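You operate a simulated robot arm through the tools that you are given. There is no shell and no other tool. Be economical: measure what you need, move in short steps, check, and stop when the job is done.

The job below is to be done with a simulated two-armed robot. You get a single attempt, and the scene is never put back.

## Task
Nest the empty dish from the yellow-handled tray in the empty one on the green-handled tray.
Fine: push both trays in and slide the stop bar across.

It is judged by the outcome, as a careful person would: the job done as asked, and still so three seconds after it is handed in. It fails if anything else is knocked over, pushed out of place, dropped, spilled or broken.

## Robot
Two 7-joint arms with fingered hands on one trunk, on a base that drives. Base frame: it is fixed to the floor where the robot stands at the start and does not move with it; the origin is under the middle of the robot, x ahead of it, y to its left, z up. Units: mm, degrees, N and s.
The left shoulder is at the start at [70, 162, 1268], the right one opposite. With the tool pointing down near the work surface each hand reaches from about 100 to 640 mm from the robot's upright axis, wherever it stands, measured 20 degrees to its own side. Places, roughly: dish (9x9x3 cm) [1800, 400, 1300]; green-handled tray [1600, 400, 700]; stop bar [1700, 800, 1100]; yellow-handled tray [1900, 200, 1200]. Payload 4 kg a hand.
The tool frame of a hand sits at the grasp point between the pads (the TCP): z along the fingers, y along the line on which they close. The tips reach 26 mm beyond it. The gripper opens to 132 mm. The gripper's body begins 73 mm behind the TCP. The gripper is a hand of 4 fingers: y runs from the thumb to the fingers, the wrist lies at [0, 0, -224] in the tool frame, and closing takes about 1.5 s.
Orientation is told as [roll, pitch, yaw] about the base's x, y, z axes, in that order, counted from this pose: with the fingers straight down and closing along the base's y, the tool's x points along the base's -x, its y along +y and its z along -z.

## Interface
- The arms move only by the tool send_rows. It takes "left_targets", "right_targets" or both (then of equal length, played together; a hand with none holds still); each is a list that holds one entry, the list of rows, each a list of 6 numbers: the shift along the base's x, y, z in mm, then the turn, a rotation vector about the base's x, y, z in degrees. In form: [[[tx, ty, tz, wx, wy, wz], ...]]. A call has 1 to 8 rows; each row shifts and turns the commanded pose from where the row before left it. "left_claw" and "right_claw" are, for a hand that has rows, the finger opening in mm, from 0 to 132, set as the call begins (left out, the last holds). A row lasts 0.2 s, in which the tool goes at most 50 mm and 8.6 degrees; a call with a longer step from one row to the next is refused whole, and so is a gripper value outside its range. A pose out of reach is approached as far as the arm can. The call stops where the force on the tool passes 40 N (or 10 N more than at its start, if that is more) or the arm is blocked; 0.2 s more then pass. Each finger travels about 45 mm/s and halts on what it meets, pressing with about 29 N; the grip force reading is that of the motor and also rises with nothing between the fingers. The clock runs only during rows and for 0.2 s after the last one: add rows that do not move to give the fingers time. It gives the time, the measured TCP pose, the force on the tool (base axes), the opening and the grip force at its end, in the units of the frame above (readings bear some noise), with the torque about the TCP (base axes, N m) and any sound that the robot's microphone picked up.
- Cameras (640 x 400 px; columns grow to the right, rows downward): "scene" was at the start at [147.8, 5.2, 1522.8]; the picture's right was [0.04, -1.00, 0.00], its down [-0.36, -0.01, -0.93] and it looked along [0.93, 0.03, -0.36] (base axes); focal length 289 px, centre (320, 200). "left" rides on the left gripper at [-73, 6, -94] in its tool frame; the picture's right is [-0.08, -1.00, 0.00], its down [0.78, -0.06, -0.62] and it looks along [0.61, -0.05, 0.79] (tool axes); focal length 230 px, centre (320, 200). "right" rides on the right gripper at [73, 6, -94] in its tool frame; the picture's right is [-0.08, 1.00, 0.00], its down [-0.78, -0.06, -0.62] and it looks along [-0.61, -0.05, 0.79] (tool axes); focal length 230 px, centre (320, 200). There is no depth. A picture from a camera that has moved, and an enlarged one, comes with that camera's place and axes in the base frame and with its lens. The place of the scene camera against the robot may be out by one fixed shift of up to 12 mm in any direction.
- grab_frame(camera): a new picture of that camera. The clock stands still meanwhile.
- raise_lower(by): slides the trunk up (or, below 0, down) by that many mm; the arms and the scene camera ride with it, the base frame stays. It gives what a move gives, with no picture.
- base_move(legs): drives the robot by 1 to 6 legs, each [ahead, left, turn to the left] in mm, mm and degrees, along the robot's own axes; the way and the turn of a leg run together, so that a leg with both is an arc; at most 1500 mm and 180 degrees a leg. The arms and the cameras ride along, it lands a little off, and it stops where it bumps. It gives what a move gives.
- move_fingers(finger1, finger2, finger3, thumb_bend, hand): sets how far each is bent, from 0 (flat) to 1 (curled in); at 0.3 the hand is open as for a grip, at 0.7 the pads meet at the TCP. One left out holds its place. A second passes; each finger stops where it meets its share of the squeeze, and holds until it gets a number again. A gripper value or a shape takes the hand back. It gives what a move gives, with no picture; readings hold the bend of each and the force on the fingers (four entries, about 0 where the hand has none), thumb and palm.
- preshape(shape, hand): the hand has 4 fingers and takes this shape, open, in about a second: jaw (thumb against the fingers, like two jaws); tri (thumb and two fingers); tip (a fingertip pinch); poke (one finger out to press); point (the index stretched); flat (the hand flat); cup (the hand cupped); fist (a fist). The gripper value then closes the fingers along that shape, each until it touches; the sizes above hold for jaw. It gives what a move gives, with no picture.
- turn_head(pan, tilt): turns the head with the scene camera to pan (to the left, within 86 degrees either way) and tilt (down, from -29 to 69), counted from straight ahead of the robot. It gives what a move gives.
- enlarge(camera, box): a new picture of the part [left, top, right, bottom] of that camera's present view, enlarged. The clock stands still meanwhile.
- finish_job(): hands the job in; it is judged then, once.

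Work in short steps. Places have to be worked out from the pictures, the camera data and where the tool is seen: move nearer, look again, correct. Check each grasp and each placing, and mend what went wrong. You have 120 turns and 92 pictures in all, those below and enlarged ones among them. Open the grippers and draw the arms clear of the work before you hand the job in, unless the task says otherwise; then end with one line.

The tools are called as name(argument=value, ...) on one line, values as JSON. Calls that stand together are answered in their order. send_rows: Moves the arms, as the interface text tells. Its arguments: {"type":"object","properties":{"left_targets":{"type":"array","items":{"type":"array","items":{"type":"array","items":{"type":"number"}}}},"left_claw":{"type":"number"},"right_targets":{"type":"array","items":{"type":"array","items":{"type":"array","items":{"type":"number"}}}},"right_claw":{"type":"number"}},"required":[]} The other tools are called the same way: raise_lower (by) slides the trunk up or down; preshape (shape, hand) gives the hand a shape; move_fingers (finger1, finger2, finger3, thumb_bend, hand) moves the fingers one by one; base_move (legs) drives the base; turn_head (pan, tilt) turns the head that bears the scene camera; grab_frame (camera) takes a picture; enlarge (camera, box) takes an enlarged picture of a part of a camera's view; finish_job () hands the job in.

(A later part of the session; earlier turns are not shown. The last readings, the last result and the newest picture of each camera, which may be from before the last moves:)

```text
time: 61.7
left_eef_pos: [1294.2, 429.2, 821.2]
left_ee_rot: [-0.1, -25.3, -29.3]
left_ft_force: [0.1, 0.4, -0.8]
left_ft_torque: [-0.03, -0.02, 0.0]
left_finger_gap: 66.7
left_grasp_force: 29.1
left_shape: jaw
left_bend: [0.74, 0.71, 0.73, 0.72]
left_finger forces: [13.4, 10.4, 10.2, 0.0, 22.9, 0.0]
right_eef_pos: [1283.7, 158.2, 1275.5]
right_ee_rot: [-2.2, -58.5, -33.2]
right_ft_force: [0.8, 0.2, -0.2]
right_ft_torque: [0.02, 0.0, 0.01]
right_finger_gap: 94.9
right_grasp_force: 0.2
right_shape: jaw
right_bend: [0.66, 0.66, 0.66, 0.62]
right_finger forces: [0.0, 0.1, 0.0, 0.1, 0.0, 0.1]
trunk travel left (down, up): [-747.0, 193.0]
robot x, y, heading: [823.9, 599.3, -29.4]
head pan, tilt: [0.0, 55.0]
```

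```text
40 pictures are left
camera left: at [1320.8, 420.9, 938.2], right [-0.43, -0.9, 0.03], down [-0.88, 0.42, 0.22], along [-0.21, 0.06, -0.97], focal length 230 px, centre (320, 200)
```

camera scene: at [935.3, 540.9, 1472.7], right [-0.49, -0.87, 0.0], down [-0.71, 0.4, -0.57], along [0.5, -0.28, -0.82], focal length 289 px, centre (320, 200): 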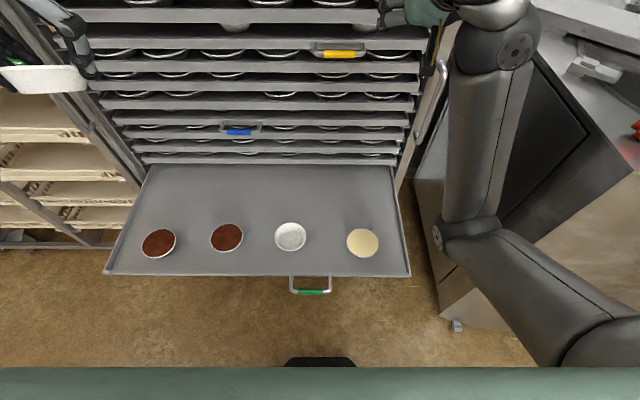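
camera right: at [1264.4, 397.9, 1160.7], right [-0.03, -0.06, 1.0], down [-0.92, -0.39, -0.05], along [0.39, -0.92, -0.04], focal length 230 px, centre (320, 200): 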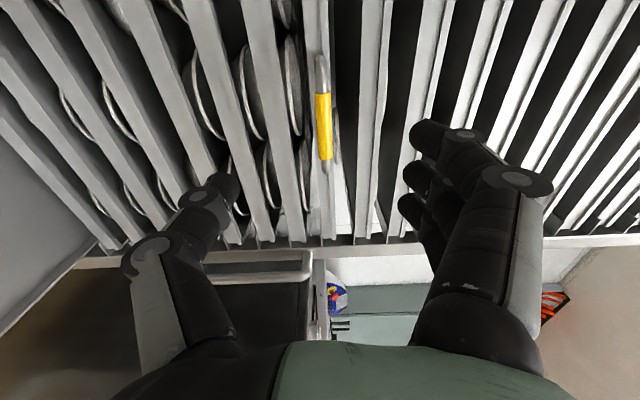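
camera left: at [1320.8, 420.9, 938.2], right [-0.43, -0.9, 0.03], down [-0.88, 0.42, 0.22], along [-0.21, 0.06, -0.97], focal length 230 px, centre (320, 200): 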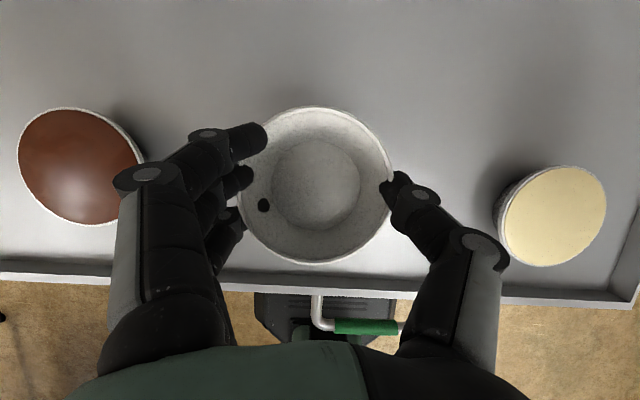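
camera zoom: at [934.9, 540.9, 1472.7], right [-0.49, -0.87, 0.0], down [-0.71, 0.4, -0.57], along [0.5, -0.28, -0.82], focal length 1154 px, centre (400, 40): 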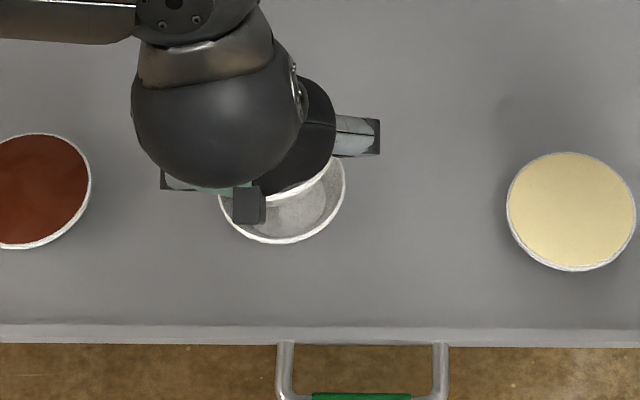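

Alignment looks right. I descend slowly, watching the force.

send_rows(left_targets=[[[0, 0, -8, 0, 0, 0], [0, 0, -8, 0, 0, 0], [0, 0, -6, 0, 0, 0], [0, 0, -4, 0, 0, 0], [0, 0, -3, 0, 0, 0], [0, 0, 0, 0, 0, 0]]])

enlarge(camera="scene", box=[220, 190, 380, 290])

```text
time: 63.1
left_eef_pos: [1294.4, 428.2, 793.8]
left_ee_rot: [0.0, -25.5, -29.3]
left_ft_force: [0.7, 1.5, 7.4]
left_ft_torque: [0.28, -0.11, 0.03]
left_finger_gap: 66.7
left_grasp_force: 29.0
left_shape: jaw
left_bend: [0.74, 0.71, 0.73, 0.72]
left_finger forces: [13.6, 10.4, 14.7, 0.0, 22.9, 0.0]
right_eef_pos: [1283.3, 158.7, 1275.9]
right_ee_rot: [-2.3, -58.5, -33.1]
right_ft_force: [-0.2, -0.4, -0.2]
right_ft_torque: [0.02, -0.06, 0.02]
right_finger_gap: 95.0
right_grasp_force: 0.0
right_shape: jaw
right_bend: [0.66, 0.66, 0.66, 0.62]
right_finger forces: [0.0, 0.0, 0.0, 0.0, 0.0, 0.0]
trunk travel left (down, up): [-747.0, 193.0]
robot x, y, heading: [822.5, 601.0, -29.2]
head pan, tilt: [0.0, 55.0]
```

```text
4.00 times, centred on (300, 240) of scene
camera zoom: at [934.6, 541.5, 1472.8], right [-0.49, -0.87, 0.0], down [-0.71, 0.4, -0.57], along [0.5, -0.28, -0.82], focal length 1154 px, centre (400, 40)
```

zoom: 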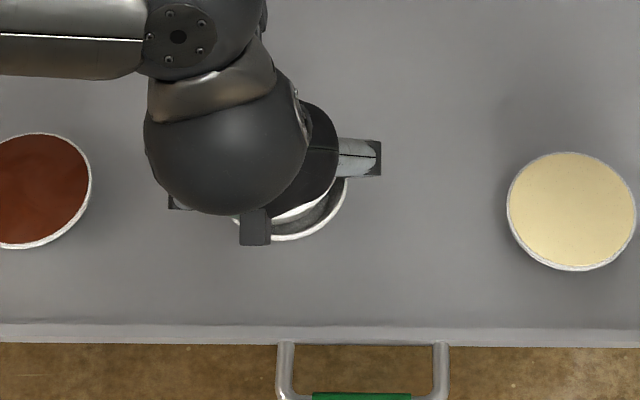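

There is about 7 N of contact with the rims still about 19 mm apart. I take a closer look at how the two rims sit.

enlarge(camera="scene", box=[265, 220, 325, 260])

grab_frame(camera="left")

```text
10.00 times, centred on (295, 240) of scene
camera zoom: at [934.6, 541.5, 1472.8], right [-0.49, -0.87, 0.0], down [-0.71, 0.4, -0.57], along [0.5, -0.28, -0.82], focal length 2886 px, centre (570, -200)
```

zoom: 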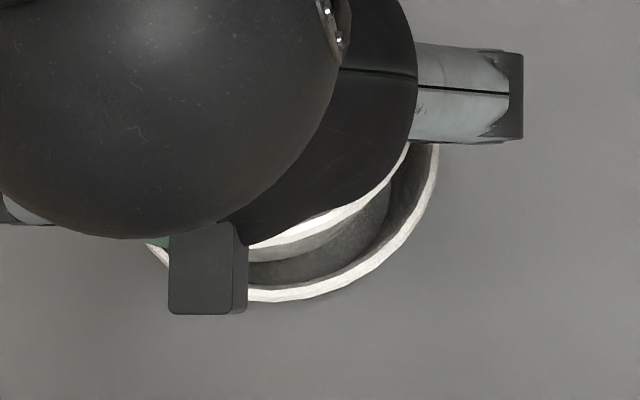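

```text
37 pictures are left
camera left: at [1321.1, 420.6, 910.4], right [-0.43, -0.9, 0.03], down [-0.88, 0.42, 0.22], along [-0.21, 0.06, -0.98], focal length 230 px, centre (320, 200)
```

left: 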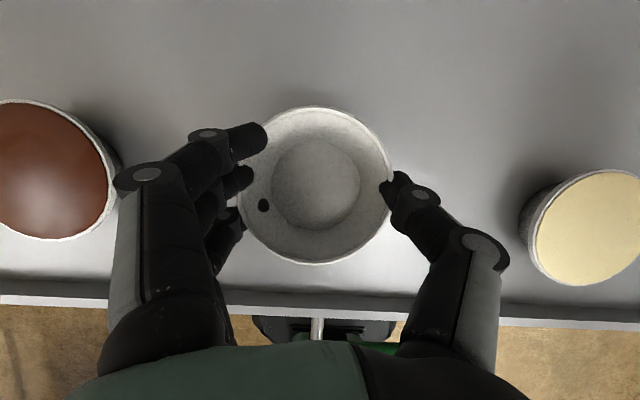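

The force, torque and both views suggest the held dish sits about 4–5 mm too far left and slightly far ahead. I lift a little, shift, and descend again.

send_rows(left_targets=[[[0, 0, 4, 0, 0, 0], [-4, -3.5, 0, 0, 0, 0], [0, 0, -4, 0, 0, 0], [0, 0, -3, 0, 0, 0], [0, 0, -3, 0, 0, 0], [0, 0, 0, 0, 0, 0]]])

enlarge(camera="scene", box=[265, 220, 325, 260])

```text
time: 64.5
left_eef_pos: [1290.2, 424.5, 790.8]
left_ee_rot: [-0.1, -25.7, -29.2]
left_ft_force: [0.9, 0.6, 29.5]
left_ft_torque: [0.83, -0.34, -0.05]
left_finger_gap: 66.7
left_grasp_force: 29.0
left_shape: jaw
left_bend: [0.74, 0.72, 0.75, 0.72]
left_finger forces: [13.5, 9.2, 23.8, 0.0, 25.4, 0.1]
right_eef_pos: [1281.6, 158.9, 1275.4]
right_ee_rot: [-2.2, -58.6, -33.2]
right_ft_force: [-0.2, -0.3, 0.1]
right_ft_torque: [0.0, 0.0, 0.0]
right_finger_gap: 95.0
right_grasp_force: 0.2
right_shape: jaw
right_bend: [0.66, 0.66, 0.66, 0.62]
right_finger forces: [0.0, 0.1, 0.0, 0.1, 0.1, 0.0]
trunk travel left (down, up): [-747.0, 193.0]
robot x, y, heading: [823.6, 601.7, -29.2]
head pan, tilt: [0.0, 55.0]
```

```text
10.00 times, centred on (295, 240) of scene
camera zoom: at [932.4, 542.1, 1473.3], right [-0.49, -0.87, 0.0], down [-0.71, 0.4, -0.58], along [0.5, -0.28, -0.82], focal length 2886 px, centre (570, -200)
```

zoom: 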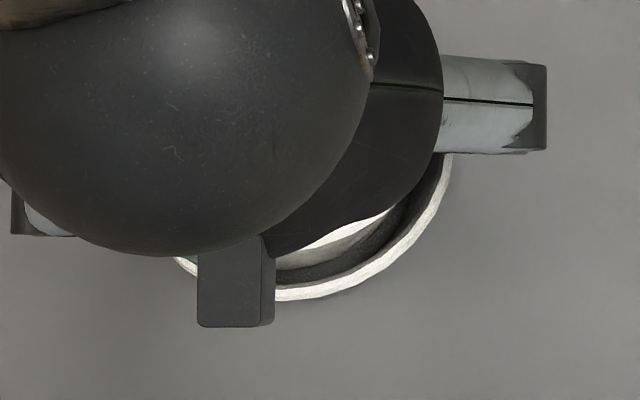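

The contact point moves with the hand: it is fingertip 3, reaching below the rim and landing on the lower dish. I ease up 4 mm and open only that finger, keeping the others gripped.

send_rows(left_targets=[[[0, 0, 3, 0, 0, 0], [0, 0, 2, 0, 0, 0]]])

move_fingers(hand="left", finger3=0.5)

grab_frame(camera="left")

```text
time: 65.1
left_eef_pos: [1291.0, 424.9, 792.6]
left_ee_rot: [-0.1, -25.2, -29.3]
left_ft_force: [0.6, -1.1, 7.8]
left_ft_torque: [0.19, -0.11, -0.03]
left_finger_gap: 66.2
left_grasp_force: 28.9
left_shape: jaw
left_bend: [0.74, 0.72, 0.74, 0.72]
left_finger forces: [14.5, 10.9, 16.7, 0.0, 25.3, 0.1]
right_eef_pos: [1282.0, 157.9, 1275.8]
right_ee_rot: [-2.3, -58.6, -33.2]
right_ft_force: [0.2, -1.0, 0.8]
right_ft_torque: [-0.03, -0.02, -0.01]
right_finger_gap: 94.8
right_grasp_force: 0.0
right_shape: jaw
right_bend: [0.66, 0.66, 0.66, 0.62]
right_finger forces: [0.1, 0.0, 0.1, 0.1, 0.0, 0.1]
trunk travel left (down, up): [-747.0, 193.0]
robot x, y, heading: [819.9, 596.4, -29.1]
head pan, tilt: [0.0, 55.0]
```

```text
time: 66.1
left_eef_pos: [1292.0, 424.9, 791.5]
left_ee_rot: [-0.1, -25.4, -29.3]
left_ft_force: [-0.1, -0.7, -0.8]
left_ft_torque: [-0.01, 0.0, -0.01]
left_finger_gap: 67.3
left_grasp_force: 26.7
left_shape: fingers
left_bend: [0.73, 0.71, 0.47, 0.72]
left_finger forces: [15.6, 13.5, 2.7, 0.0, 22.6, 0.0]
right_eef_pos: [1282.6, 158.2, 1274.9]
right_ee_rot: [-2.3, -58.4, -33.1]
right_ft_force: [-0.4, -0.3, -0.3]
right_ft_torque: [-0.01, -0.02, -0.02]
right_finger_gap: 95.0
right_grasp_force: 0.1
right_shape: jaw
right_bend: [0.66, 0.66, 0.66, 0.62]
right_finger forces: [0.0, 0.1, 0.1, 0.0, 0.0, 0.0]
trunk travel left (down, up): [-747.0, 193.0]
robot x, y, heading: [825.8, 602.6, -29.1]
head pan, tilt: [0.0, 55.0]
```

```text
35 pictures are left
camera left: at [1317.3, 416.4, 907.8], right [-0.43, -0.9, 0.03], down [-0.88, 0.42, 0.22], along [-0.21, 0.07, -0.97], focal length 230 px, centre (320, 200)
```

left: 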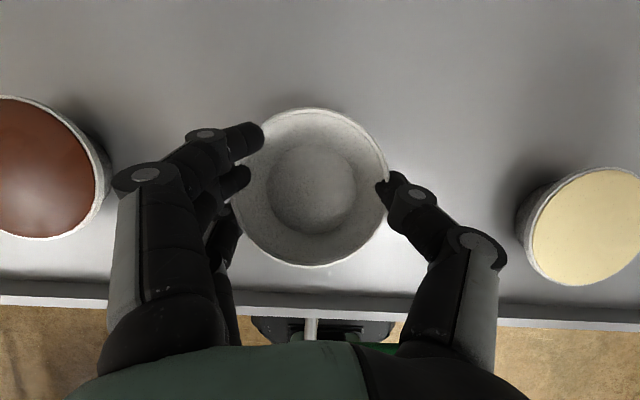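

The force is gone and the dish is still held. I nudge 3 mm ahead and lower further.

send_rows(left_targets=[[[2.6, -1.5, 0, 0, 0, 0], [0, 0, -3, 0, 0, 0], [0, 0, -3, 0, 0, 0], [0, 0, -3, 0, 0, 0], [0, 0, 0, 0, 0, 0]]])

```text
time: 67.3
left_eef_pos: [1294.3, 421.2, 786.5]
left_ee_rot: [-0.1, -25.8, -29.1]
left_ft_force: [1.3, -3.9, 24.5]
left_ft_torque: [0.21, -0.59, -0.14]
left_finger_gap: 67.3
left_grasp_force: 28.9
left_shape: fingers
left_bend: [0.74, 0.72, 0.47, 0.73]
left_finger forces: [23.6, 10.1, 2.7, 0.0, 21.8, 0.0]
right_eef_pos: [1281.0, 158.2, 1276.0]
right_ee_rot: [-2.2, -58.6, -33.2]
right_ft_force: [0.2, -0.3, 0.4]
right_ft_torque: [0.0, 0.0, 0.02]
right_finger_gap: 94.9
right_grasp_force: 0.1
right_shape: jaw
right_bend: [0.66, 0.66, 0.66, 0.62]
right_finger forces: [0.0, 0.0, 0.0, 0.0, 0.0, 0.0]
trunk travel left (down, up): [-747.0, 193.0]
robot x, y, heading: [824.4, 596.9, -29.1]
head pan, tilt: [0.0, 55.0]
```

Now fingertip 1 is touching, with the dish well inside (rims about 11 mm apart). I ease up 2 mm to unload and open the hand so the dish settles into the other.

send_rows(left_targets=[[[0, 0, 2, 0, 0, 0], [0, 0, 0, 0, 0, 0]]])

move_fingers(hand="left", finger1=0.62, finger2=0.62, thumb_bend=0.62)

grab_frame(camera="left")

```text
time: 67.9
left_eef_pos: [1293.2, 423.1, 785.2]
left_ee_rot: [0.1, -25.5, -29.3]
left_ft_force: [0.4, -3.9, 18.7]
left_ft_torque: [0.16, -0.48, -0.09]
left_finger_gap: 67.3
left_grasp_force: 29.6
left_shape: fingers
left_bend: [0.74, 0.72, 0.47, 0.73]
left_finger forces: [23.1, 10.1, 2.7, 0.0, 22.7, 0.1]
right_eef_pos: [1281.4, 159.1, 1275.6]
right_ee_rot: [-2.1, -58.5, -33.2]
right_ft_force: [0.0, 0.5, -0.4]
right_ft_torque: [0.0, -0.04, 0.0]
right_finger_gap: 94.8
right_grasp_force: 0.0
right_shape: jaw
right_bend: [0.66, 0.66, 0.66, 0.62]
right_finger forces: [0.0, 0.0, 0.0, 0.1, 0.0, 0.0]
trunk travel left (down, up): [-747.0, 193.0]
robot x, y, heading: [823.4, 598.7, -28.9]
head pan, tilt: [0.0, 55.0]
```

```text
time: 68.9
left_eef_pos: [1291.5, 423.8, 788.7]
left_ee_rot: [-0.1, -25.8, -29.2]
left_ft_force: [0.9, 1.7, 34.4]
left_ft_torque: [-0.3, -0.72, 0.05]
left_finger_gap: 65.6
left_grasp_force: 32.9
left_shape: fingers
left_bend: [0.59, 0.54, 0.47, 0.57]
left_finger forces: [27.2, 9.8, 3.2, 0.1, 25.3, 0.0]
right_eef_pos: [1281.2, 160.1, 1278.1]
right_ee_rot: [-2.2, -58.5, -33.3]
right_ft_force: [0.9, -0.5, 0.0]
right_ft_torque: [0.05, -0.01, 0.03]
right_finger_gap: 94.9
right_grasp_force: 0.0
right_shape: jaw
right_bend: [0.66, 0.66, 0.66, 0.62]
right_finger forces: [0.1, 0.1, 0.0, 0.0, 0.1, 0.0]
trunk travel left (down, up): [-747.0, 193.0]
robot x, y, heading: [818.2, 599.4, -29.2]
head pan, tilt: [0.0, 55.0]
```

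```text
34 pictures are left
camera left: at [1318.0, 415.8, 903.9], right [-0.43, -0.9, 0.03], down [-0.88, 0.42, 0.22], along [-0.21, 0.06, -0.98], focal length 230 px, centre (320, 200)
```

left: 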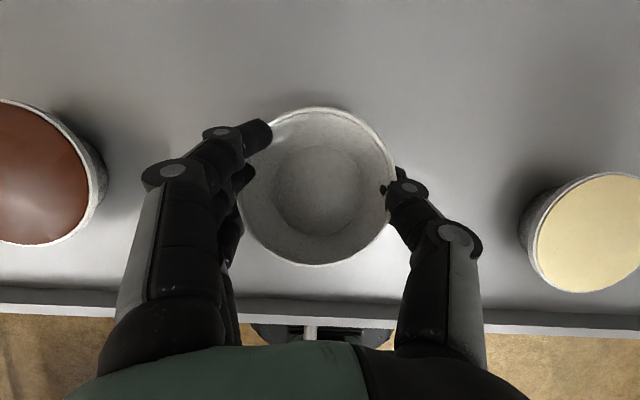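

The fingers are still on the rim in this mode, so I open them further.

move_fingers(hand="left", finger1=0.4, finger2=0.4, finger3=0.4, thumb_bend=0.4)

grab_frame(camera="left")

```text
time: 69.9
left_eef_pos: [1294.4, 423.7, 784.8]
left_ee_rot: [0.0, -25.4, -29.3]
left_ft_force: [-0.2, 0.0, 0.0]
left_ft_torque: [-0.03, -0.01, -0.01]
left_finger_gap: 103.0
left_grasp_force: 0.2
left_shape: fingers
left_bend: [0.4, 0.4, 0.4, 0.4]
left_finger forces: [0.0, 0.0, 0.1, 0.0, 0.0, 0.1]
right_eef_pos: [1283.0, 157.6, 1275.7]
right_ee_rot: [-2.3, -58.4, -33.0]
right_ft_force: [0.9, -0.8, -0.2]
right_ft_torque: [0.03, -0.01, -0.01]
right_finger_gap: 95.2
right_grasp_force: 0.0
right_shape: jaw
right_bend: [0.66, 0.66, 0.66, 0.62]
right_finger forces: [0.0, 0.1, 0.0, 0.0, 0.0, 0.0]
trunk travel left (down, up): [-747.0, 193.0]
robot x, y, heading: [825.4, 599.0, -29.3]
head pan, tilt: [0.0, 55.0]
```

```text
33 pictures are left
camera left: at [1319.5, 415.2, 901.0], right [-0.43, -0.9, 0.03], down [-0.88, 0.42, 0.22], along [-0.21, 0.06, -0.97], focal length 230 px, centre (320, 200)
```

left: 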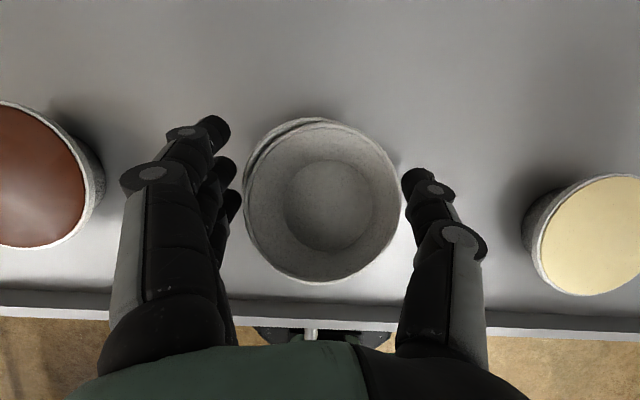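

The dish has settled into the other. I lift the hand straight up and inspect the nest.

send_rows(left_targets=[[[0, 0, 15, 0, 0, 0], [0, 0, 25, 0, 0, 0], [0, 0, 40, 0, 0, 0], [0, 0, 40, 0, 0, 0], [0, 0, 30, 0, 0, 0]]])

enlarge(camera="left", box=[220, 80, 420, 230])

```text
time: 71.1
left_eef_pos: [1293.3, 423.3, 935.3]
left_ee_rot: [0.0, -25.4, -29.3]
left_ft_force: [-0.6, 0.3, 0.7]
left_ft_torque: [0.02, -0.03, -0.01]
left_finger_gap: 102.9
left_grasp_force: 0.1
left_shape: fingers
left_bend: [0.4, 0.4, 0.4, 0.4]
left_finger forces: [0.0, 0.1, 0.0, 0.0, 0.0, 0.1]
right_eef_pos: [1282.7, 159.0, 1276.0]
right_ee_rot: [-2.2, -58.6, -33.1]
right_ft_force: [0.5, 0.0, -0.6]
right_ft_torque: [0.0, 0.02, 0.0]
right_finger_gap: 94.8
right_grasp_force: 0.1
right_shape: jaw
right_bend: [0.66, 0.66, 0.66, 0.62]
right_finger forces: [0.0, 0.0, 0.0, 0.0, 0.1, 0.0]
trunk travel left (down, up): [-747.0, 193.0]
robot x, y, heading: [823.9, 602.4, -29.2]
head pan, tilt: [0.0, 55.0]
```

```text
2.67 times, centred on (320, 155) of left
camera zoom: at [1319.1, 415.3, 1050.8], right [-0.43, -0.9, 0.03], down [-0.88, 0.42, 0.22], along [-0.21, 0.06, -0.97], focal length 614 px, centre (320, 320)
```

zoom: 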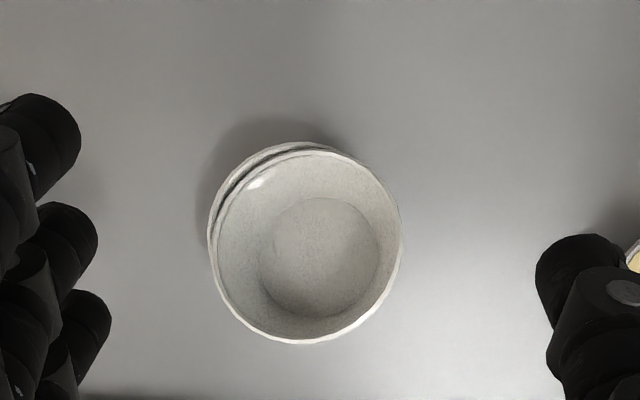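

The upper dish seems slightly offset or tilted. I look at it from the scene camera, moving the left hand aside.

send_rows(left_targets=[[[15, 30, 35, 0, 0, 0], [20, 38, 25, 0, 0, 0], [22, 38, 20, 0, 0, 0], [22, 38, 10, 0, 0, 0], [22, 38, 10, 0, 0, 0]]])

enlarge(camera="scene", box=[260, 215, 324, 255])

```text
time: 72.3
left_eef_pos: [1394.4, 607.4, 1035.0]
left_ee_rot: [-0.2, -25.5, -29.3]
left_ft_force: [0.4, 0.2, -0.8]
left_ft_torque: [-0.04, -0.01, 0.01]
left_finger_gap: 103.3
left_grasp_force: 0.1
left_shape: fingers
left_bend: [0.4, 0.4, 0.4, 0.4]
left_finger forces: [0.0, 0.0, 0.1, 0.0, 0.1, 0.0]
right_eef_pos: [1284.2, 160.6, 1276.8]
right_ee_rot: [-2.5, -58.5, -33.0]
right_ft_force: [0.0, -0.2, -0.5]
right_ft_torque: [0.02, -0.01, -0.01]
right_finger_gap: 94.8
right_grasp_force: 0.1
right_shape: jaw
right_bend: [0.66, 0.66, 0.66, 0.62]
right_finger forces: [0.0, 0.0, 0.1, 0.0, 0.1, 0.0]
trunk travel left (down, up): [-747.0, 193.0]
robot x, y, heading: [820.6, 599.2, -29.1]
head pan, tilt: [0.0, 55.0]
```

```text
10.00 times, centred on (292, 235) of scene
camera zoom: at [935.0, 543.6, 1472.8], right [-0.49, -0.87, 0.0], down [-0.71, 0.4, -0.57], along [0.5, -0.28, -0.82], focal length 2886 px, centre (600, -150)
```

zoom: 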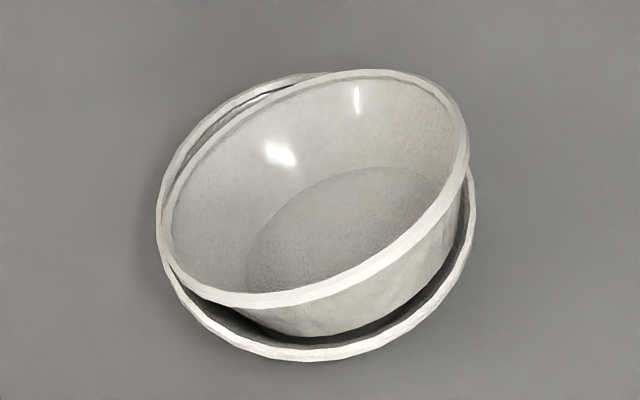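

The upper dish sits tilted, its near-right side raised. I close the left hand, set it upright, and use the closed fingertips to press that raised rim down gently.

send_rows(left_targets=[[[0, 0, 10, 4.1, 7.3, 0], [0, 0, 10, 4.1, 7.3, 0], [0, 0, 10, 4.0, 7.2, 0], [0, 0, 0, 0, 0, 0], [0, 0, 0, 0, 0, 0], [0, 0, 0, 0, 0, 0], [0, 0, 0, 0, 0, 0], [0, 0, 0, 0, 0, 0]]], left_claw=0)

send_rows(left_targets=[[[-26, -39, -10, 0, 0, 0], [-26, -39, -20, 0, 0, 0], [-26, -39, -20, 0, 0, 0], [-26, -39, -20, 0, 0, 0], [-26, -39, -20, 0, 0, 0], [0, 0, -40, 0, 0, 0], [0, 0, -40, 0, 0, 0], [0, 0, 0, 0, 0, 0]]])

grab_frame(camera="left")

```text
time: 74.1
left_eef_pos: [1394.7, 605.3, 1064.3]
left_ee_rot: [-0.1, -0.4, -29.2]
left_ft_force: [0.3, 0.5, 0.4]
left_ft_torque: [0.0, 0.0, -0.01]
left_finger_gap: 0.0
left_grasp_force: 21.0
left_shape: jaw
left_bend: [0.67, 0.59, 0.67, 0.65]
left_finger forces: [0.0, 0.0, 0.1, 0.0, 0.0, 0.1]
right_eef_pos: [1283.5, 158.4, 1275.5]
right_ee_rot: [-2.3, -58.4, -33.1]
right_ft_force: [0.2, 0.2, 0.5]
right_ft_torque: [-0.01, 0.01, -0.01]
right_finger_gap: 94.7
right_grasp_force: 0.1
right_shape: jaw
right_bend: [0.66, 0.66, 0.66, 0.62]
right_finger forces: [0.1, 0.0, 0.0, 0.0, 0.0, 0.0]
trunk travel left (down, up): [-747.0, 193.0]
robot x, y, heading: [822.1, 602.0, -29.2]
head pan, tilt: [0.0, 55.0]
```

```text
refused: row 2 steps farther than a row can; nothing moved
```

```text
30 pictures are left
camera left: at [1461.5, 574.1, 1159.6], right [-0.42, -0.91, 0.0], down [-0.72, 0.33, 0.61], along [-0.56, 0.26, -0.79], focal length 230 px, centre (320, 200)
```

left: 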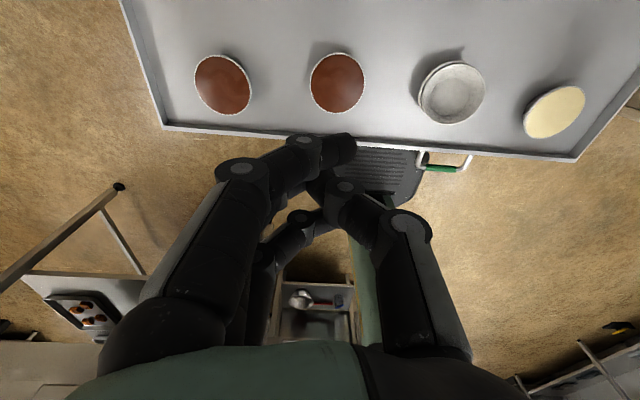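

That step was slightly too long, so I resend it with smaller drops.

send_rows(left_targets=[[[-26, -39, -10, 0, 0, 0], [-26, -39, -10, 0, 0, 0], [-26, -39, -10, 0, 0, 0], [-26, -39, -10, 0, 0, 0], [-27, -39, -10, 0, 0, 0], [0, 0, -45, 0, 0, 0], [0, 0, -45, 0, 0, 0], [0, 0, -30, 0, 0, 0]]])

grab_frame(camera="left")

enlarge(camera="scene", box=[230, 190, 358, 270])

```text
time: 75.9
left_eef_pos: [1263.4, 409.4, 894.3]
left_ee_rot: [-0.1, -0.4, -29.3]
left_ft_force: [0.6, 0.5, 0.0]
left_ft_torque: [0.01, 0.03, 0.01]
left_finger_gap: 0.2
left_grasp_force: 28.7
left_shape: jaw
left_bend: [0.69, 0.58, 0.69, 0.67]
left_finger forces: [0.0, 0.1, 0.0, 0.0, 0.0, 0.0]
right_eef_pos: [1282.5, 157.1, 1275.1]
right_ee_rot: [-2.2, -58.4, -33.2]
right_ft_force: [0.4, -0.9, -0.9]
right_ft_torque: [-0.02, 0.0, 0.04]
right_finger_gap: 94.8
right_grasp_force: 0.1
right_shape: jaw
right_bend: [0.66, 0.66, 0.66, 0.62]
right_finger forces: [0.0, 0.0, 0.0, 0.0, 0.1, 0.0]
trunk travel left (down, up): [-747.0, 193.0]
robot x, y, heading: [824.9, 599.4, -29.3]
head pan, tilt: [0.0, 55.0]
```

```text
29 pictures are left
camera left: at [1329.8, 378.8, 988.4], right [-0.42, -0.91, 0.0], down [-0.72, 0.33, 0.61], along [-0.56, 0.26, -0.79], focal length 230 px, centre (320, 200)
```

left: 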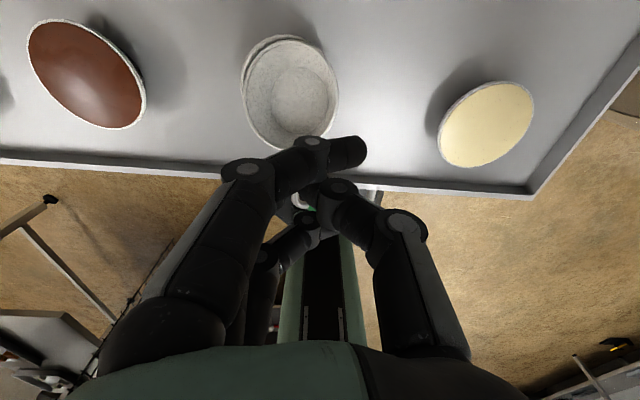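

```text
5.00 times, centred on (294, 230) of scene
camera zoom: at [935.1, 540.5, 1472.7], right [-0.49, -0.87, 0.0], down [-0.71, 0.4, -0.57], along [0.5, -0.28, -0.82], focal length 1443 px, centre (450, 50)
```

zoom: 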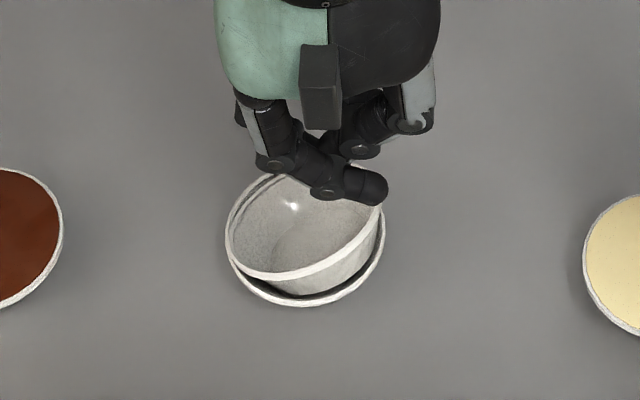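

The bent finger will land on the raised near-right rim. I descend, slowly near contact.

send_rows(left_targets=[[[0, 0, -35, 0, 0, 0], [0, 0, -25, 0, 0, 0], [0, 0, -10, 0, 0, 0], [0, 0, -6, 0, 0, 0], [0, 0, -4, 0, 0, 0]]])

enlarge(camera="scene", box=[230, 190, 358, 270])

```text
time: 77.1
left_eef_pos: [1264.1, 410.5, 815.7]
left_ee_rot: [0.0, -0.5, -29.2]
left_ft_force: [0.6, -0.2, 0.0]
left_ft_torque: [0.01, 0.01, -0.04]
left_finger_gap: 0.0
left_grasp_force: 29.0
left_shape: jaw
left_bend: [0.69, 0.58, 0.69, 0.67]
left_finger forces: [0.1, 0.0, 0.0, 0.0, 0.0, 0.0]
right_eef_pos: [1283.4, 157.0, 1275.5]
right_ee_rot: [-2.3, -58.5, -33.0]
right_ft_force: [-0.4, 0.3, 0.2]
right_ft_torque: [-0.01, -0.02, -0.04]
right_finger_gap: 95.0
right_grasp_force: 0.0
right_shape: jaw
right_bend: [0.66, 0.66, 0.66, 0.62]
right_finger forces: [0.0, 0.1, 0.0, 0.0, 0.1, 0.1]
trunk travel left (down, up): [-747.0, 193.0]
robot x, y, heading: [823.5, 598.0, -29.4]
head pan, tilt: [0.0, 55.0]
```

```text
5.00 times, centred on (294, 230) of scene
camera zoom: at [935.2, 541.0, 1472.7], right [-0.49, -0.87, 0.0], down [-0.72, 0.4, -0.57], along [0.5, -0.28, -0.82], focal length 1443 px, centre (450, 50)
```

zoom: 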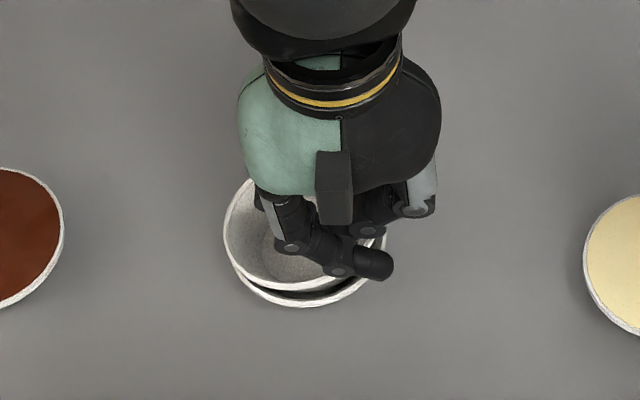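

Positioned over the raised side. I press down in small steps.

send_rows(left_targets=[[[0, 0, -5, 0, 0, 0], [0, 0, -5, 0, 0, 0], [0, 0, -4, 0, 0, 0], [0, 0, -4, 0, 0, 0]]])

enlarge(camera="scene", box=[230, 190, 358, 270])

```text
time: 78.1
left_eef_pos: [1263.5, 409.8, 798.7]
left_ee_rot: [-0.2, -0.3, -29.3]
left_ft_force: [0.0, 0.0, -0.1]
left_ft_torque: [-0.01, 0.01, 0.0]
left_finger_gap: 0.0
left_grasp_force: 29.0
left_shape: jaw
left_bend: [0.69, 0.58, 0.69, 0.67]
left_finger forces: [0.0, 0.0, 0.0, 0.1, 0.1, 0.0]
right_eef_pos: [1282.6, 157.9, 1274.4]
right_ee_rot: [-2.3, -58.5, -33.2]
right_ft_force: [-0.1, 0.1, -0.4]
right_ft_torque: [-0.04, -0.01, 0.0]
right_finger_gap: 94.9
right_grasp_force: 0.0
right_shape: jaw
right_bend: [0.66, 0.66, 0.66, 0.62]
right_finger forces: [0.0, 0.0, 0.0, 0.0, 0.0, 0.0]
trunk travel left (down, up): [-747.0, 193.0]
robot x, y, heading: [822.4, 601.9, -29.1]
head pan, tilt: [0.0, 55.0]
```

```text
5.00 times, centred on (294, 230) of scene
camera zoom: at [935.3, 541.0, 1472.7], right [-0.49, -0.87, 0.0], down [-0.72, 0.4, -0.57], along [0.5, -0.28, -0.82], focal length 1443 px, centre (450, 50)
```

zoom: 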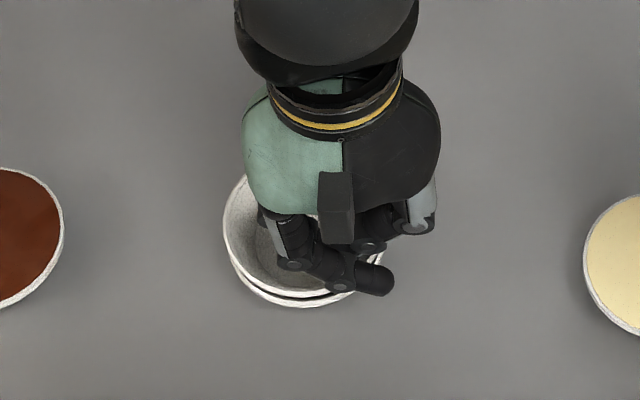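

The tilt is shrinking with little force. I continue down until there is firm resistance.

send_rows(left_targets=[[[0, 0, -3, 0, 0, 0], [0, 0, -3, 0, 0, 0], [0, 0, -3, 0, 0, 0], [0, 0, -3, 0, 0, 0]]])

enlarge(camera="scene", box=[230, 190, 358, 270])

```text
time: 79.1
left_eef_pos: [1263.2, 410.1, 786.5]
left_ee_rot: [-0.1, -0.6, -29.3]
left_ft_force: [-0.4, -0.7, 5.1]
left_ft_torque: [-0.11, -0.09, -0.04]
left_finger_gap: 0.0
left_grasp_force: 29.4
left_shape: jaw
left_bend: [0.71, 0.58, 0.69, 0.67]
left_finger forces: [4.7, 0.1, 0.0, 0.0, 0.1, 0.0]
right_eef_pos: [1283.7, 157.7, 1277.0]
right_ee_rot: [-2.3, -58.4, -33.2]
right_ft_force: [0.0, -0.1, -0.4]
right_ft_torque: [0.0, 0.0, -0.01]
right_finger_gap: 95.2
right_grasp_force: 0.1
right_shape: jaw
right_bend: [0.66, 0.66, 0.66, 0.62]
right_finger forces: [0.0, 0.0, 0.0, 0.1, 0.0, 0.0]
trunk travel left (down, up): [-747.0, 193.0]
robot x, y, heading: [822.6, 598.7, -28.9]
head pan, tilt: [0.0, 55.0]
```

```text
5.00 times, centred on (294, 230) of scene
camera zoom: at [934.6, 541.0, 1472.8], right [-0.49, -0.87, 0.0], down [-0.71, 0.4, -0.57], along [0.5, -0.28, -0.82], focal length 1443 px, centre (450, 50)
```

zoom: 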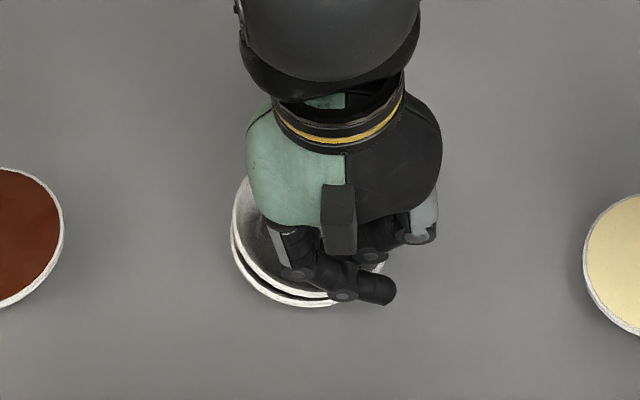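

About 5 N now. I lift off and inspect.

send_rows(left_targets=[[[0, 0, 20, 0, 0, 0], [0, 0, 40, 0, 0, 0], [0, 0, 45, 0, 0, 0], [15, 25, 40, 0, 0, 0], [20, 35, 15, 0, 0, 0], [20, 35, 10, 0, 0, 0]]])

enlarge(camera="scene", box=[260, 215, 324, 255])

```text
time: 80.5
left_eef_pos: [1319.3, 505.3, 957.1]
left_ee_rot: [-0.1, -0.3, -29.3]
left_ft_force: [-0.1, 0.2, 0.5]
left_ft_torque: [0.0, 0.0, -0.01]
left_finger_gap: 0.1
left_grasp_force: 28.9
left_shape: jaw
left_bend: [0.69, 0.58, 0.69, 0.67]
left_finger forces: [0.0, 0.0, 0.0, 0.0, 0.0, 0.0]
right_eef_pos: [1282.6, 159.6, 1276.0]
right_ee_rot: [-2.5, -58.5, -32.9]
right_ft_force: [0.3, 0.7, 0.1]
right_ft_torque: [0.0, 0.0, 0.03]
right_finger_gap: 94.6
right_grasp_force: 0.1
right_shape: jaw
right_bend: [0.66, 0.66, 0.66, 0.62]
right_finger forces: [0.0, 0.0, 0.0, 0.1, 0.0, 0.1]
trunk travel left (down, up): [-747.0, 193.0]
robot x, y, heading: [826.6, 598.5, -29.2]
head pan, tilt: [0.0, 55.0]
```

```text
10.00 times, centred on (292, 235) of scene
camera zoom: at [935.4, 542.9, 1472.7], right [-0.49, -0.87, 0.0], down [-0.72, 0.4, -0.57], along [0.5, -0.28, -0.82], focal length 2886 px, centre (600, -150)
```

zoom: 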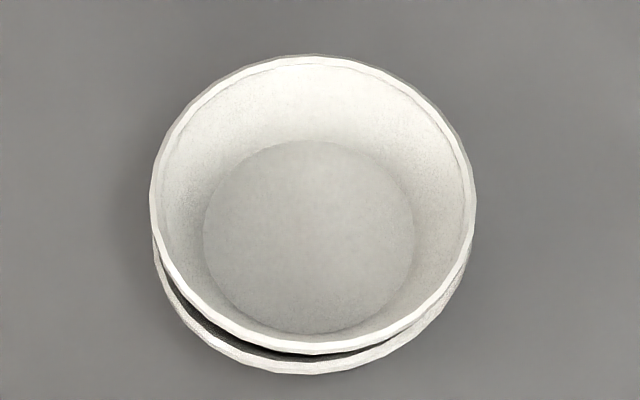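

The dishes are now properly nested and level. Next is pushing the green tray in: I raise the left hand, back the robot off 250 mm so the arms clear the tray, then lower the trunk.

send_rows(left_targets=[[[0, 0, 45, 0, 0, 0], [0, 0, 45, 0, 0, 0], [0, 0, 45, 0, 0, 0]]])

base_move(legs=[[-250, 0, 0]])

turn_head(pan=0, tilt=40)

grab_frame(camera="scene")

```text
time: 81.3
left_eef_pos: [1316.4, 503.8, 1091.6]
left_ee_rot: [0.0, -0.4, -29.3]
left_ft_force: [-0.5, 0.1, 0.5]
left_ft_torque: [-0.04, 0.02, -0.01]
left_finger_gap: 0.0
left_grasp_force: 28.6
left_shape: jaw
left_bend: [0.69, 0.58, 0.69, 0.67]
left_finger forces: [0.1, 0.1, 0.0, 0.0, 0.0, 0.0]
right_eef_pos: [1282.3, 158.5, 1275.1]
right_ee_rot: [-2.2, -58.5, -33.2]
right_ft_force: [-0.5, 0.0, -0.1]
right_ft_torque: [0.03, 0.02, 0.01]
right_finger_gap: 94.8
right_grasp_force: 0.1
right_shape: jaw
right_bend: [0.66, 0.66, 0.66, 0.62]
right_finger forces: [0.1, 0.0, 0.0, 0.0, 0.0, 0.1]
trunk travel left (down, up): [-747.0, 193.0]
robot x, y, heading: [824.9, 597.4, -29.3]
head pan, tilt: [0.0, 55.0]
```

```text
time: 83.1
left_eef_pos: [1100.2, 627.7, 1089.8]
left_ee_rot: [-0.1, -0.4, -29.3]
left_ft_force: [-0.1, -0.4, 0.4]
left_ft_torque: [0.01, 0.0, -0.01]
left_finger_gap: 0.0
left_grasp_force: 29.3
left_shape: jaw
left_bend: [0.69, 0.58, 0.69, 0.67]
left_finger forces: [0.1, 0.0, 0.0, 0.1, 0.0, 0.0]
right_eef_pos: [1066.2, 279.5, 1274.9]
right_ee_rot: [-2.3, -58.4, -33.0]
right_ft_force: [0.9, -0.6, -0.8]
right_ft_torque: [0.01, -0.05, -0.01]
right_finger_gap: 95.0
right_grasp_force: 0.1
right_shape: jaw
right_bend: [0.66, 0.66, 0.66, 0.62]
right_finger forces: [0.0, 0.0, 0.0, 0.0, 0.1, 0.0]
trunk travel left (down, up): [-747.0, 193.0]
robot x, y, heading: [607.1, 721.1, -29.3]
head pan, tilt: [0.0, 55.0]
```

```text
time: 83.9
left_eef_pos: [1099.0, 627.7, 1090.9]
left_ee_rot: [-0.1, -0.3, -29.2]
left_ft_force: [-1.0, 0.5, 0.6]
left_ft_torque: [0.0, 0.02, 0.01]
left_finger_gap: 0.0
left_grasp_force: 28.8
left_shape: jaw
left_bend: [0.69, 0.58, 0.69, 0.67]
left_finger forces: [0.0, 0.1, 0.0, 0.0, 0.0, 0.1]
right_eef_pos: [1064.6, 280.5, 1275.6]
right_ee_rot: [-2.4, -58.5, -33.1]
right_ft_force: [0.5, -0.2, -0.5]
right_ft_torque: [-0.02, 0.03, 0.03]
right_finger_gap: 95.0
right_grasp_force: 0.0
right_shape: jaw
right_bend: [0.66, 0.66, 0.66, 0.62]
right_finger forces: [0.0, 0.0, 0.0, 0.1, 0.0, 0.0]
trunk travel left (down, up): [-747.0, 193.0]
robot x, y, heading: [598.3, 723.4, -29.2]
head pan, tilt: [0.0, 40.0]
```

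```text
23 pictures are left
camera scene: at [726.9, 657.5, 1493.4], right [-0.49, -0.87, 0.0], down [-0.56, 0.31, -0.77], along [0.67, -0.37, -0.64], focal length 289 px, centre (320, 200)
```

scene: 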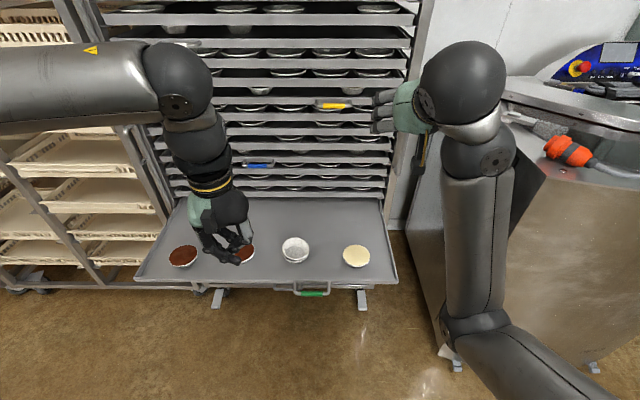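

Clear. I lower the trunk 345 mm, then bring the closed left hand level in front of the green handle.

raise_lower(by=-345)

send_rows(left_targets=[[[-4, -17, 0, -4.1, -7.3, 0], [-4, -17, 0, -4.1, -7.3, 0], [-4, -17, 0, -4.1, -7.3, 0], [-4, -17, 0, -4.1, -7.3, 0], [-4, -17, 0, -4.1, -7.3, 0], [-4, -17, 0, -4.1, -7.3, 0], [-4, -17, 0, -4.1, -7.3, 0], [-2, -14, 0, -4.1, -7.3, 0]]])

```text
time: 87.2
left_eef_pos: [1098.3, 627.5, 745.8]
left_ee_rot: [-0.1, -0.4, -29.2]
left_ft_force: [0.4, 0.5, 0.2]
left_ft_torque: [0.0, 0.03, -0.03]
left_finger_gap: 0.0
left_grasp_force: 29.0
left_shape: jaw
left_bend: [0.69, 0.58, 0.69, 0.67]
left_finger forces: [0.1, 0.0, 0.0, 0.0, 0.0, 0.1]
right_eef_pos: [1065.1, 281.4, 930.9]
right_ee_rot: [-2.3, -58.4, -33.1]
right_ft_force: [0.0, 0.8, -0.5]
right_ft_torque: [0.02, 0.02, -0.01]
right_finger_gap: 95.0
right_grasp_force: 0.0
right_shape: jaw
right_bend: [0.66, 0.66, 0.66, 0.62]
right_finger forces: [0.1, 0.0, 0.0, 0.0, 0.1, 0.0]
trunk travel left (down, up): [-402.0, 538.0]
robot x, y, heading: [605.4, 721.2, -29.0]
head pan, tilt: [0.0, 40.0]
```

```text
time: 89.0
left_eef_pos: [1071.6, 494.1, 746.9]
left_ee_rot: [-0.8, -67.5, -28.5]
left_ft_force: [0.0, 0.3, 0.2]
left_ft_torque: [-0.01, 0.01, -0.02]
left_finger_gap: 0.1
left_grasp_force: 28.6
left_shape: jaw
left_bend: [0.69, 0.58, 0.69, 0.67]
left_finger forces: [0.0, 0.0, 0.0, 0.0, 0.1, 0.0]
right_eef_pos: [1063.1, 279.8, 930.3]
right_ee_rot: [-2.1, -58.5, -33.2]
right_ft_force: [0.2, -0.1, 0.3]
right_ft_torque: [0.02, -0.04, 0.04]
right_finger_gap: 94.9
right_grasp_force: 0.1
right_shape: jaw
right_bend: [0.66, 0.66, 0.66, 0.62]
right_finger forces: [0.1, 0.0, 0.1, 0.0, 0.0, 0.0]
trunk travel left (down, up): [-402.0, 538.0]
robot x, y, heading: [606.9, 721.9, -29.1]
head pan, tilt: [0.0, 40.0]
```

Two more rows of pitch, then I look with the left camera at the handle ahead.

send_rows(left_targets=[[[0, 0, 0, -4.1, -7.3, 0], [0, 0, 0, -4.1, -7.3, 0]]])

grab_frame(camera="left")

grab_frame(camera="scene")

```text
time: 89.7
left_eef_pos: [1159.5, 480.7, 812.7]
left_ee_rot: [-25.8, -82.2, -1.4]
left_ft_force: [-0.2, 0.2, 0.1]
left_ft_torque: [-0.02, 0.01, -0.04]
left_finger_gap: 0.0
left_grasp_force: 29.1
left_shape: jaw
left_bend: [0.69, 0.58, 0.69, 0.67]
left_finger forces: [0.0, 0.0, 0.0, 0.1, 0.1, 0.1]
left hand out of reach, approached as far as the arm can: row 1, 2
right_eef_pos: [1064.8, 280.3, 929.5]
right_ee_rot: [-2.3, -58.5, -33.2]
right_ft_force: [-1.4, 0.0, -0.2]
right_ft_torque: [0.0, 0.01, 0.0]
right_finger_gap: 94.7
right_grasp_force: 0.0
right_shape: jaw
right_bend: [0.66, 0.66, 0.66, 0.62]
right_finger forces: [0.0, 0.0, 0.1, 0.0, 0.0, 0.1]
trunk travel left (down, up): [-402.0, 538.0]
robot x, y, heading: [606.9, 718.7, -28.9]
head pan, tilt: [0.0, 40.0]
```

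```text
22 pictures are left
camera left: at [1091.0, 526.7, 895.3], right [-0.44, -0.89, 0.14], down [-0.68, 0.23, -0.7], along [0.59, -0.4, -0.7], focal length 230 px, centre (320, 200)
```

left: 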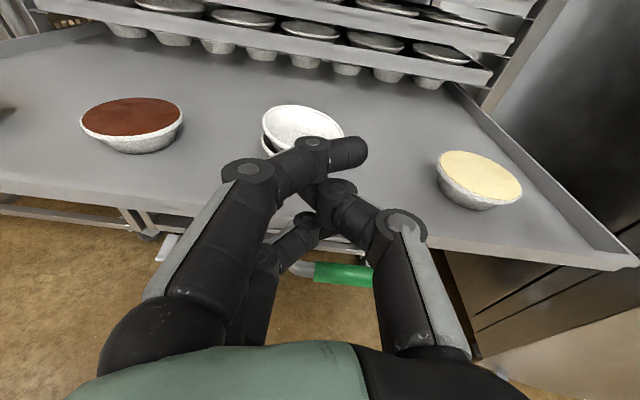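

```text
21 pictures are left
camera scene: at [727.9, 656.9, 1148.2], right [-0.49, -0.87, 0.0], down [-0.56, 0.31, -0.77], along [0.67, -0.37, -0.64], focal length 289 px, centre (320, 200)
```

scene: 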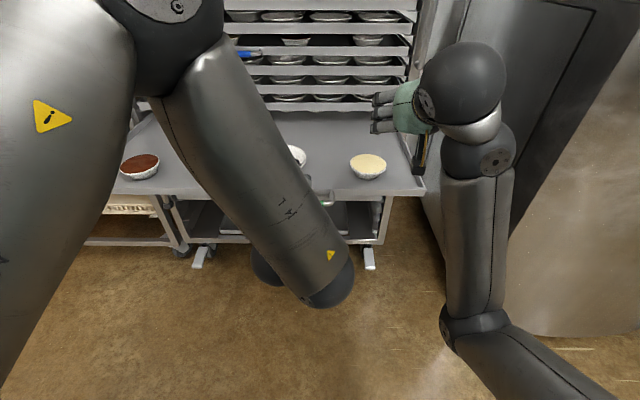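

The arm reached a limit and the hand rose over the handle, with no contact. I draw back, restore the 67° pitch, and come down in front of the handle.

send_rows(left_targets=[[[-22, 12, 5, 0, 0, 0], [-30, 10, 0, 4.1, 7.3, 0], [-30, 0, 0, 4.1, 7.3, 0], [-6, -2, -20, 0, 0, 0], [0, 0, -20, 0, 0, 0], [0, 0, -20, 0, 0, 0]]])

grab_frame(camera="left")

```text
time: 91.0
left_eef_pos: [1071.3, 482.6, 760.7]
left_ee_rot: [-0.2, -67.4, -29.0]
left_ft_force: [0.4, -0.2, 0.3]
left_ft_torque: [0.01, 0.01, -0.02]
left_finger_gap: 0.0
left_grasp_force: 29.2
left_shape: jaw
left_bend: [0.69, 0.58, 0.69, 0.67]
left_finger forces: [0.0, 0.0, 0.1, 0.0, 0.0, 0.0]
left hand out of reach, approached as far as the arm can: row 1
right_eef_pos: [1066.1, 279.5, 929.6]
right_ee_rot: [-2.2, -58.4, -33.1]
right_ft_force: [-0.2, 0.9, -0.1]
right_ft_torque: [0.0, -0.02, 0.0]
right_finger_gap: 94.7
right_grasp_force: 0.1
right_shape: jaw
right_bend: [0.66, 0.66, 0.66, 0.62]
right_finger forces: [0.1, 0.0, 0.0, 0.1, 0.1, 0.1]
trunk travel left (down, up): [-402.0, 538.0]
robot x, y, heading: [605.6, 720.1, -29.3]
head pan, tilt: [0.0, 40.0]
```

```text
20 pictures are left
camera left: at [1023.5, 515.5, 863.6], right [-0.46, -0.88, 0.07], down [-0.79, 0.37, -0.49], along [0.4, -0.28, -0.87], focal length 230 px, centre (320, 200)
```

left: 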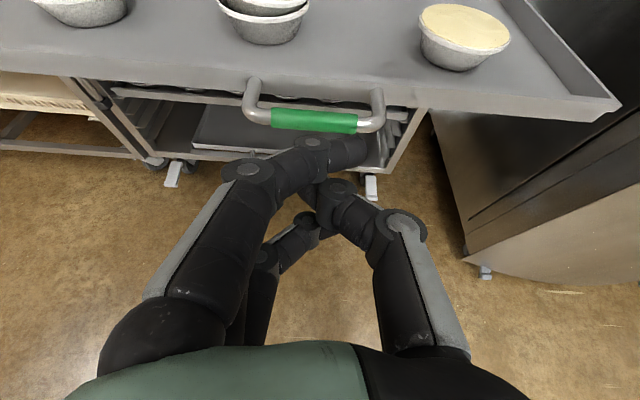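

The handle is directly ahead, at about (1138, 450, 746). I lower a touch and drive forward gently to push the tray in with the closed hand.

send_rows(left_targets=[[[0, 0, -5, 0, 0, 0], [15, -8, 0, 0, 0, 0]]])

base_move(legs=[[60, 0, 0], [40, 0, 0]])

grab_frame(camera="left")

```text
time: 91.7
left_eef_pos: [1086.0, 476.4, 755.0]
left_ee_rot: [-0.4, -67.4, -29.0]
left_ft_force: [0.8, -0.4, 0.5]
left_ft_torque: [-0.02, -0.04, 0.01]
left_finger_gap: 0.0
left_grasp_force: 29.3
left_shape: jaw
left_bend: [0.69, 0.58, 0.69, 0.67]
left_finger forces: [0.1, 0.0, 0.1, 0.0, 0.0, 0.0]
right_eef_pos: [1064.9, 281.7, 929.9]
right_ee_rot: [-2.4, -58.4, -33.0]
right_ft_force: [-0.1, 0.1, 0.4]
right_ft_torque: [-0.01, 0.02, -0.01]
right_finger_gap: 94.7
right_grasp_force: 0.2
right_shape: jaw
right_bend: [0.66, 0.66, 0.66, 0.62]
right_finger forces: [0.0, 0.0, 0.0, 0.1, 0.0, 0.1]
trunk travel left (down, up): [-402.0, 538.0]
robot x, y, heading: [605.0, 717.7, -29.4]
head pan, tilt: [0.0, 40.0]
```

```text
time: 93.1
left_eef_pos: [1173.2, 425.8, 754.7]
left_ee_rot: [-0.3, -67.3, -29.0]
left_ft_force: [0.5, -1.2, -0.7]
left_ft_torque: [0.0, -0.02, 0.04]
left_finger_gap: 0.1
left_grasp_force: 29.3
left_shape: jaw
left_bend: [0.69, 0.59, 0.69, 0.67]
left_finger forces: [0.0, 0.0, 0.0, 0.0, 0.0, 0.0]
right_eef_pos: [1151.8, 231.2, 928.7]
right_ee_rot: [-2.3, -58.3, -33.1]
right_ft_force: [-0.3, 0.8, -0.1]
right_ft_torque: [-0.01, -0.01, 0.01]
right_finger_gap: 94.8
right_grasp_force: 0.1
right_shape: jaw
right_bend: [0.66, 0.66, 0.66, 0.62]
right_finger forces: [0.1, 0.0, 0.0, 0.1, 0.0, 0.1]
trunk travel left (down, up): [-402.0, 538.0]
robot x, y, heading: [694.0, 672.0, -29.3]
head pan, tilt: [0.0, 40.0]
```

```text
19 pictures are left
camera left: at [1127.1, 458.6, 858.2], right [-0.46, -0.88, 0.07], down [-0.79, 0.37, -0.49], along [0.4, -0.28, -0.87], focal length 230 px, centre (320, 200)
```

left: 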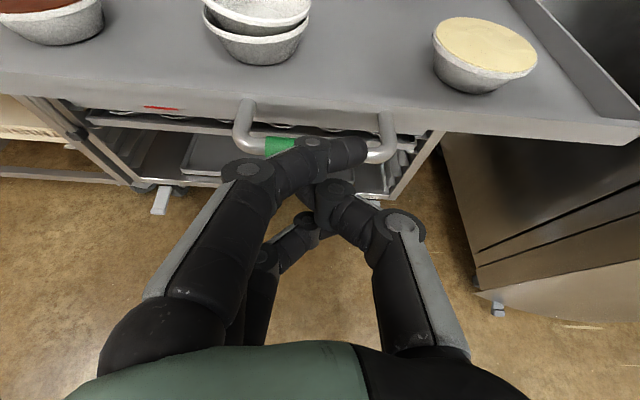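

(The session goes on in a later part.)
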